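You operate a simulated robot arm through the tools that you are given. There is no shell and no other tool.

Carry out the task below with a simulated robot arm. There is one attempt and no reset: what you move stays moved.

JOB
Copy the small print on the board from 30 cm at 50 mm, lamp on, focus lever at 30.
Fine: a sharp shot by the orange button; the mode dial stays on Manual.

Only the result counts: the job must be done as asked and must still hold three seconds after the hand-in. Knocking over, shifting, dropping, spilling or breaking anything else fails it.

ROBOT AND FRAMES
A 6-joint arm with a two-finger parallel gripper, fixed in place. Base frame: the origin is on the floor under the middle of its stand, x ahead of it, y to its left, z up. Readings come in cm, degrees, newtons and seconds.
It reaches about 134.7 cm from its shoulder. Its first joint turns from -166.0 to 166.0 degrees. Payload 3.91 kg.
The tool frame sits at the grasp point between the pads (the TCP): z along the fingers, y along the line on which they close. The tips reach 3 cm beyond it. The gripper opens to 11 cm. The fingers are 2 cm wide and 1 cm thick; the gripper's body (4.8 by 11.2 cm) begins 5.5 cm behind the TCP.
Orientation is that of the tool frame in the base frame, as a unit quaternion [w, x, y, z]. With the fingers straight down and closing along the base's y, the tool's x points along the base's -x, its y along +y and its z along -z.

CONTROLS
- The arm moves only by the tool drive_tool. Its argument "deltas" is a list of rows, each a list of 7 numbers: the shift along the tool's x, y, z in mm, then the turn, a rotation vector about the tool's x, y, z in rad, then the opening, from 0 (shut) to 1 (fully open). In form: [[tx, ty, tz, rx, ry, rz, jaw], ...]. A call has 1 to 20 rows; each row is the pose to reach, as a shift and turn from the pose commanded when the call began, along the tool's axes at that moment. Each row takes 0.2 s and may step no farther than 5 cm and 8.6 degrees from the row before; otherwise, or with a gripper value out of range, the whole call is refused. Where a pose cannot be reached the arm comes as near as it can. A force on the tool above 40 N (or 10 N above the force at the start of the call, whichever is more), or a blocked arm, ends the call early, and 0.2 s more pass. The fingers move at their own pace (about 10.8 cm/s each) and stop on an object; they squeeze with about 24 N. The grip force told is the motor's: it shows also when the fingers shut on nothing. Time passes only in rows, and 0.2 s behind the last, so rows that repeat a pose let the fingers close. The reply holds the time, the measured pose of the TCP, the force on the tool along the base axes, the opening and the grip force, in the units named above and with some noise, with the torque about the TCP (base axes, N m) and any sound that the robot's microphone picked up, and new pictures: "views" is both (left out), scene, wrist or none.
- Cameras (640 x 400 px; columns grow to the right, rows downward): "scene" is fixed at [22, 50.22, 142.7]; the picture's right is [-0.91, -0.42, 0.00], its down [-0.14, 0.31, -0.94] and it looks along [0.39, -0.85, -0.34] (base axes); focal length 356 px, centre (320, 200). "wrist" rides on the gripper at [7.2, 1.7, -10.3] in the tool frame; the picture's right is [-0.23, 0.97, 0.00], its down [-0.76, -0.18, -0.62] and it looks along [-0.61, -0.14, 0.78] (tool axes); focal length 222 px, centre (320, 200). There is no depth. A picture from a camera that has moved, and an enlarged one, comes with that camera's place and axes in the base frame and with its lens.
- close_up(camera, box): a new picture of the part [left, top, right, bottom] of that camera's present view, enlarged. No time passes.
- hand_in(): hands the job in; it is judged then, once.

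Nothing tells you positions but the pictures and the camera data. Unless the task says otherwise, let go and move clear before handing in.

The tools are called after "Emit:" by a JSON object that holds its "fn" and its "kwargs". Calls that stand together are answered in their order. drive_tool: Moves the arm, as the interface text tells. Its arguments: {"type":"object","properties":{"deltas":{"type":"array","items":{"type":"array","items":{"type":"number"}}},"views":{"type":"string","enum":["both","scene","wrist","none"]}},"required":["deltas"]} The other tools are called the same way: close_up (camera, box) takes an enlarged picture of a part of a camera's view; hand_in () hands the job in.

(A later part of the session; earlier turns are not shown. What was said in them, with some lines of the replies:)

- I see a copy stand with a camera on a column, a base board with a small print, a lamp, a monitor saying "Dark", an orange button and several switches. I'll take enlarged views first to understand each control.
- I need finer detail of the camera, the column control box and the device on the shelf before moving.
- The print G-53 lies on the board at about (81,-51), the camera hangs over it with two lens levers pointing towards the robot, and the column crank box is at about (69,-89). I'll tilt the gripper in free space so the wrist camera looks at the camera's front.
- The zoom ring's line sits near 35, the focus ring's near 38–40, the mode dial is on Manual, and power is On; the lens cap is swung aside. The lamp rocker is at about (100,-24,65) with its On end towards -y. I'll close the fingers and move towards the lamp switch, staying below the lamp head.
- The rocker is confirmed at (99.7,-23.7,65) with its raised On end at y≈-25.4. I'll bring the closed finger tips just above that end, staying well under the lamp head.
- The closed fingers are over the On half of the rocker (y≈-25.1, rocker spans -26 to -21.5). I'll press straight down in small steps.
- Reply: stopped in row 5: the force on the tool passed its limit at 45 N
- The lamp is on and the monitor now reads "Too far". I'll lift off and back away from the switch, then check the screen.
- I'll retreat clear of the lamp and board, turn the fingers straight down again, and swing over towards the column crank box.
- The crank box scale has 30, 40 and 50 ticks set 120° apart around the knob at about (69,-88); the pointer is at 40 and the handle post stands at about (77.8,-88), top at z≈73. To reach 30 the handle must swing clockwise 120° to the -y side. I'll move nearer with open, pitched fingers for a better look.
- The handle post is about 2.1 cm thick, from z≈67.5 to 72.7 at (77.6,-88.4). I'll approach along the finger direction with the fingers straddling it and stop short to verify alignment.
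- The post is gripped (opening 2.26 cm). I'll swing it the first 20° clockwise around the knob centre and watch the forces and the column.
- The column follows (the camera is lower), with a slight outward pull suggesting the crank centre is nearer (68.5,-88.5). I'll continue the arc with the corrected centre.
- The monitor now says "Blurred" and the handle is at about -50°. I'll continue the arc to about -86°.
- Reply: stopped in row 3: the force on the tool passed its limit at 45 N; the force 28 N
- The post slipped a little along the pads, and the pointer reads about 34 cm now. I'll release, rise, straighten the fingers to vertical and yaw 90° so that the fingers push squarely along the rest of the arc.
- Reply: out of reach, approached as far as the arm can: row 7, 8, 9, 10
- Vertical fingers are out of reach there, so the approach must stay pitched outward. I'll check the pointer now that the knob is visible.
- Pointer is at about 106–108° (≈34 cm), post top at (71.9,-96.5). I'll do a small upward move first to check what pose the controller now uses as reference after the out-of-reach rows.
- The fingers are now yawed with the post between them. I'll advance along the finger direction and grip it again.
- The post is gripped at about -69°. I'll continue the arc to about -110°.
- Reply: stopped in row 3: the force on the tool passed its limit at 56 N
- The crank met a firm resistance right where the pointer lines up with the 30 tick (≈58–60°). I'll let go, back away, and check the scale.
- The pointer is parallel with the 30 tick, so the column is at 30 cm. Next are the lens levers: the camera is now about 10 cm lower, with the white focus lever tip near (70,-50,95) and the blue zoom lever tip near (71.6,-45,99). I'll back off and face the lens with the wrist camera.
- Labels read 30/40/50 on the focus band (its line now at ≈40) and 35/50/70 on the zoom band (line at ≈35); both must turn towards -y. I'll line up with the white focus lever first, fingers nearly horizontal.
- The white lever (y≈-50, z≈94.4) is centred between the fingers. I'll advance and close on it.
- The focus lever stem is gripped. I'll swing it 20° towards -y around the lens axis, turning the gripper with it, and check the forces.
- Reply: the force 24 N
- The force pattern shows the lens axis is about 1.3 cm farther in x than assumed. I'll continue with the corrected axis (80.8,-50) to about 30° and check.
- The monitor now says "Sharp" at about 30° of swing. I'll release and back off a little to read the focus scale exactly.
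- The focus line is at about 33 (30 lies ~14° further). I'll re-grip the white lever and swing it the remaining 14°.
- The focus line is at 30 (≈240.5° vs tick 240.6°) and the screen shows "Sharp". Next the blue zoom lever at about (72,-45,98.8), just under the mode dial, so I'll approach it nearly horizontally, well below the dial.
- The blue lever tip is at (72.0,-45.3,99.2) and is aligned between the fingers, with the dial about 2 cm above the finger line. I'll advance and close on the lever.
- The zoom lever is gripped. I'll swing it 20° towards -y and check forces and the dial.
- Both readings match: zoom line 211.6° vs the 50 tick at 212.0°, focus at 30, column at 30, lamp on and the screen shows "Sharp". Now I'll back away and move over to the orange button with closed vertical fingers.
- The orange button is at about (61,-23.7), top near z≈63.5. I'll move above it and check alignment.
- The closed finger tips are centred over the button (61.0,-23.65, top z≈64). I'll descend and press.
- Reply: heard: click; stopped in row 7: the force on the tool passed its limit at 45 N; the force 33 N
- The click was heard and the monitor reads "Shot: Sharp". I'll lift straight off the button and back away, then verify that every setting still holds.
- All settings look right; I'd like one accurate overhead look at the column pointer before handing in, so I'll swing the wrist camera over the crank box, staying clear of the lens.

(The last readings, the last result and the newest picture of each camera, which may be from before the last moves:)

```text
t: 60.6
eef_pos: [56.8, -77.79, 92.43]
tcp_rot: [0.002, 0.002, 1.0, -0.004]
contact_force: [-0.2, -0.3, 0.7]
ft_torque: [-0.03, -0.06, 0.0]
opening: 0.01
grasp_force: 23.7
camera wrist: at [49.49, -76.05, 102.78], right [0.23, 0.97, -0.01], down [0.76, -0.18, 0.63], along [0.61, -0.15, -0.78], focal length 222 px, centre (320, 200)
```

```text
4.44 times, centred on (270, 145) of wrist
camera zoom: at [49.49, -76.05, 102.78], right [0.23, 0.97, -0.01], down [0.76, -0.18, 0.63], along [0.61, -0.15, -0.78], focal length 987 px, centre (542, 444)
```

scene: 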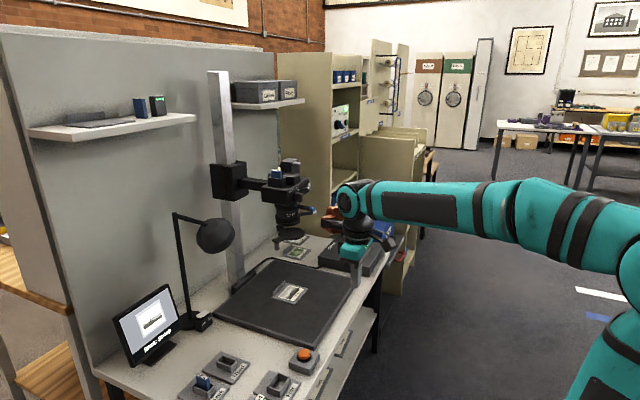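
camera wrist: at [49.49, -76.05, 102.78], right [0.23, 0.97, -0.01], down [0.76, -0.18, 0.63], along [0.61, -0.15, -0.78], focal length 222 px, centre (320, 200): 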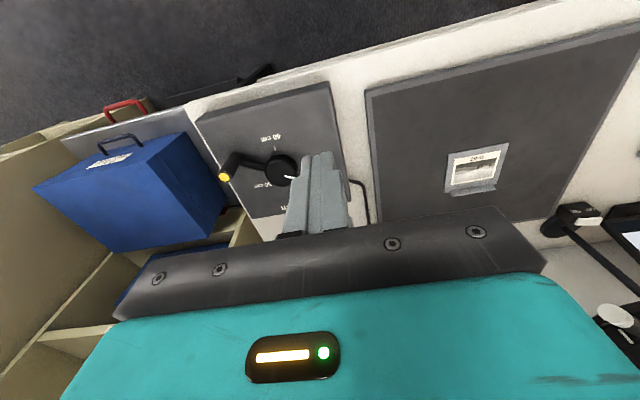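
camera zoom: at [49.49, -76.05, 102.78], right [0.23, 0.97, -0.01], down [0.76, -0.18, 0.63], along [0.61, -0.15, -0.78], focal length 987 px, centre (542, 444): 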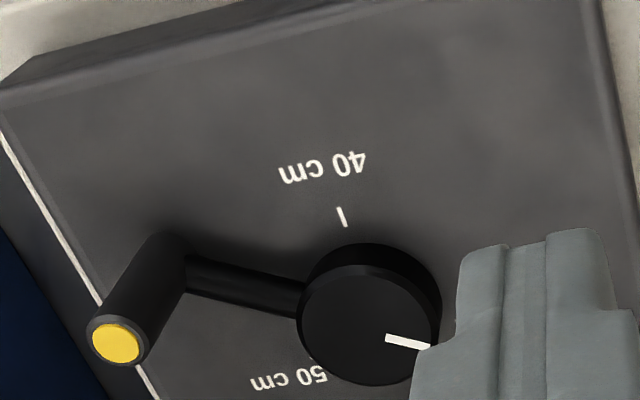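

Emit:
{"fn": "drive_tool", "kwargs": {"deltas": [[-17, -21, 21, 0, 0, 0, 0.5], [-35, -41, 42, 0, 0, 0, 1], [-52, -62, 64, 0, 0, 0, 1], [-52, -62, 64, 0, 0, 0, 1]], "views": "wrist"}}

Emit:
{"fn": "close_up", "kwargs": {"camera": "wrist", "box": [250, 110, 370, 200]}}

Emit:
{"fn": "close_up", "kwargs": {"camera": "wrist", "box": [280, 130, 344, 180]}}

```text
t: 61.6
eef_pos: [61.95, -84.07, 85.82]
tcp_rot: [0.001, 0.002, 1.0, -0.002]
contact_force: [-1.1, -0.2, -1.3]
ft_torque: [-0.02, -0.02, -0.03]
opening: 10.99
grasp_force: 0.1
camera wrist: at [54.67, -82.43, 96.12], right [0.23, 0.97, 0.0], down [0.76, -0.18, 0.63], along [0.61, -0.15, -0.78], focal length 222 px, centre (320, 200)
```

wrist: 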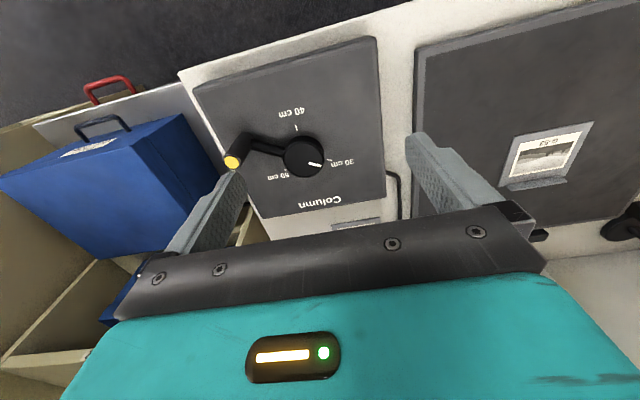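

```text
4.44 times, centred on (310, 155) of wrist
camera zoom: at [54.67, -82.43, 96.12], right [0.23, 0.97, 0.0], down [0.76, -0.18, 0.63], along [0.61, -0.15, -0.78], focal length 987 px, centre (364, 400)
```

zoom: 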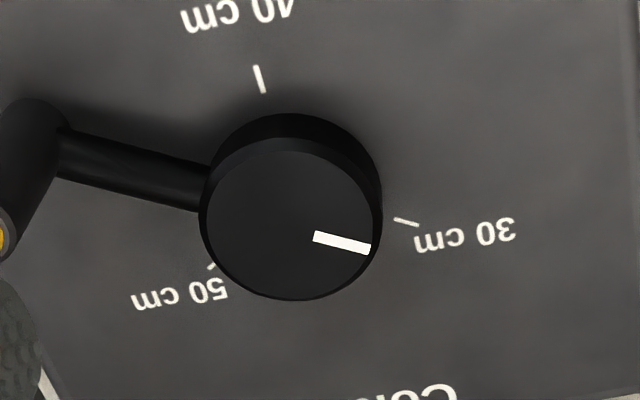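

```text
8.00 times, centred on (312, 155) of wrist
camera zoom: at [54.67, -82.43, 96.12], right [0.23, 0.97, 0.0], down [0.76, -0.18, 0.63], along [0.61, -0.15, -0.78], focal length 1777 px, centre (384, 560)
```

zoom: 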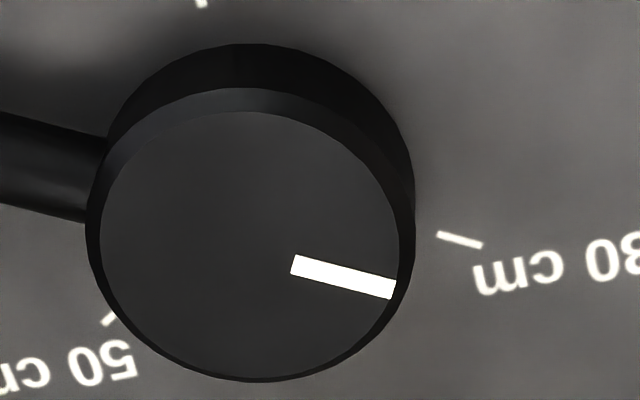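

The overhead view shows the column pointer parallel to the 30 tick (≈61.5° vs 60°, about 30.1 cm), so everything is in place. I'll raise the arm clear and then hand in.

Emit:
{"fn": "drive_tool", "kwargs": {"deltas": [[30, 30, -40, 0, 0, 0, 1], [60, 60, -70, 0, 0, 0, 1], [90, 90, -100, 0, 0, 0, 1], [90, 90, -100, 0, 0, 0, 1]], "views": "scene"}}

Emit:
{"fn": "close_up", "kwargs": {"camera": "scene", "box": [100, 130, 340, 380]}}

```text
refused: row 1 steps farther than a row can; nothing moved
```

```text
1.60 times, centred on (220, 255) of scene
camera zoom: at [22.0, 50.22, 142.7], right [-0.91, -0.42, 0.0], down [-0.14, 0.31, -0.94], along [0.39, -0.85, -0.34], focal length 570 px, centre (480, 112)
```

zoom: 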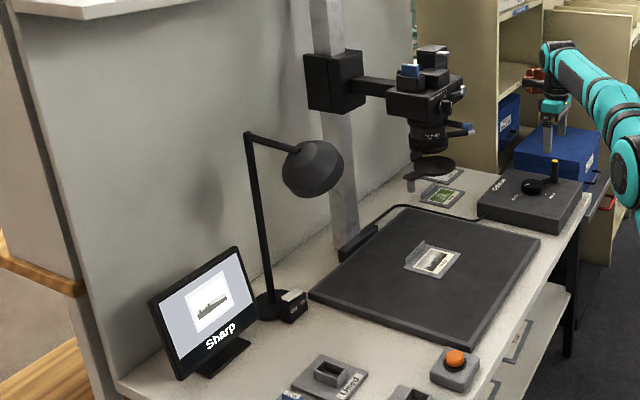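

The move was refused only because the first step was too long; nothing moved. The monitor still shows "Sharp" after the shot, so I'll raise the arm in smaller steps.

Emit:
{"fn": "drive_tool", "kwargs": {"deltas": [[15, 10, -35, 0, 0, 0, 1], [35, 25, -70, 0, 0, 0, 1], [60, 40, -100, 0, 0, 0, 1], [85, 55, -130, 0, 0, 0, 1], [85, 55, -130, 0, 0, 0, 1]], "views": "scene"}}

```text
t: 62.8
eef_pos: [53.66, -78.5, 98.8]
tcp_rot: [0.002, 0.002, 1.0, -0.002]
contact_force: [0.3, 0.2, 0.4]
ft_torque: [-0.01, 0.0, 0.03]
opening: 11.01
grasp_force: 0.1
```

scene: 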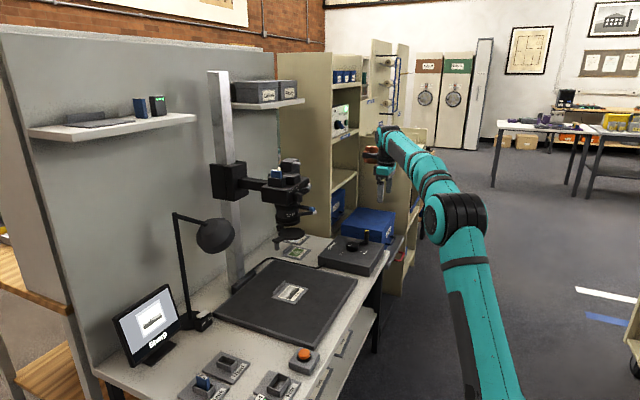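

The arm is clear. The lamp is on, the column and focus are at 30, the zoom is at 50 mm, the dial is on Manual, and one sharp shot was taken by the orange button. I'm handing in now.

Emit:
{"fn": "hand_in", "kwargs": {}}

```text
The job is handed in.
```

The small print was copied: one press of the orange button gave an audible click, and the monitor read "Shot: Sharp". I then handed the job in; I don't have the judging result.

Settings as I read them from the pictures:

| Setting | Asked for | Read |
|---|---|---|
| Column height | 30 cm | about 30.1 cm (the crank stopped firmly here) |
| Zoom | 50 mm | about 49.8 mm |
| Focus lever | 30 | 30 |
| Lamp | on | on |
| Mode dial | Manual | Manual, not touched |

I checked the column pointer and dial again after the shot. The zoom and focus readings are from before it, and the monitor still showed "Sharp" afterwards. Nothing else looked moved in the final pictures, and the arm was clear of the bench when I handed in.
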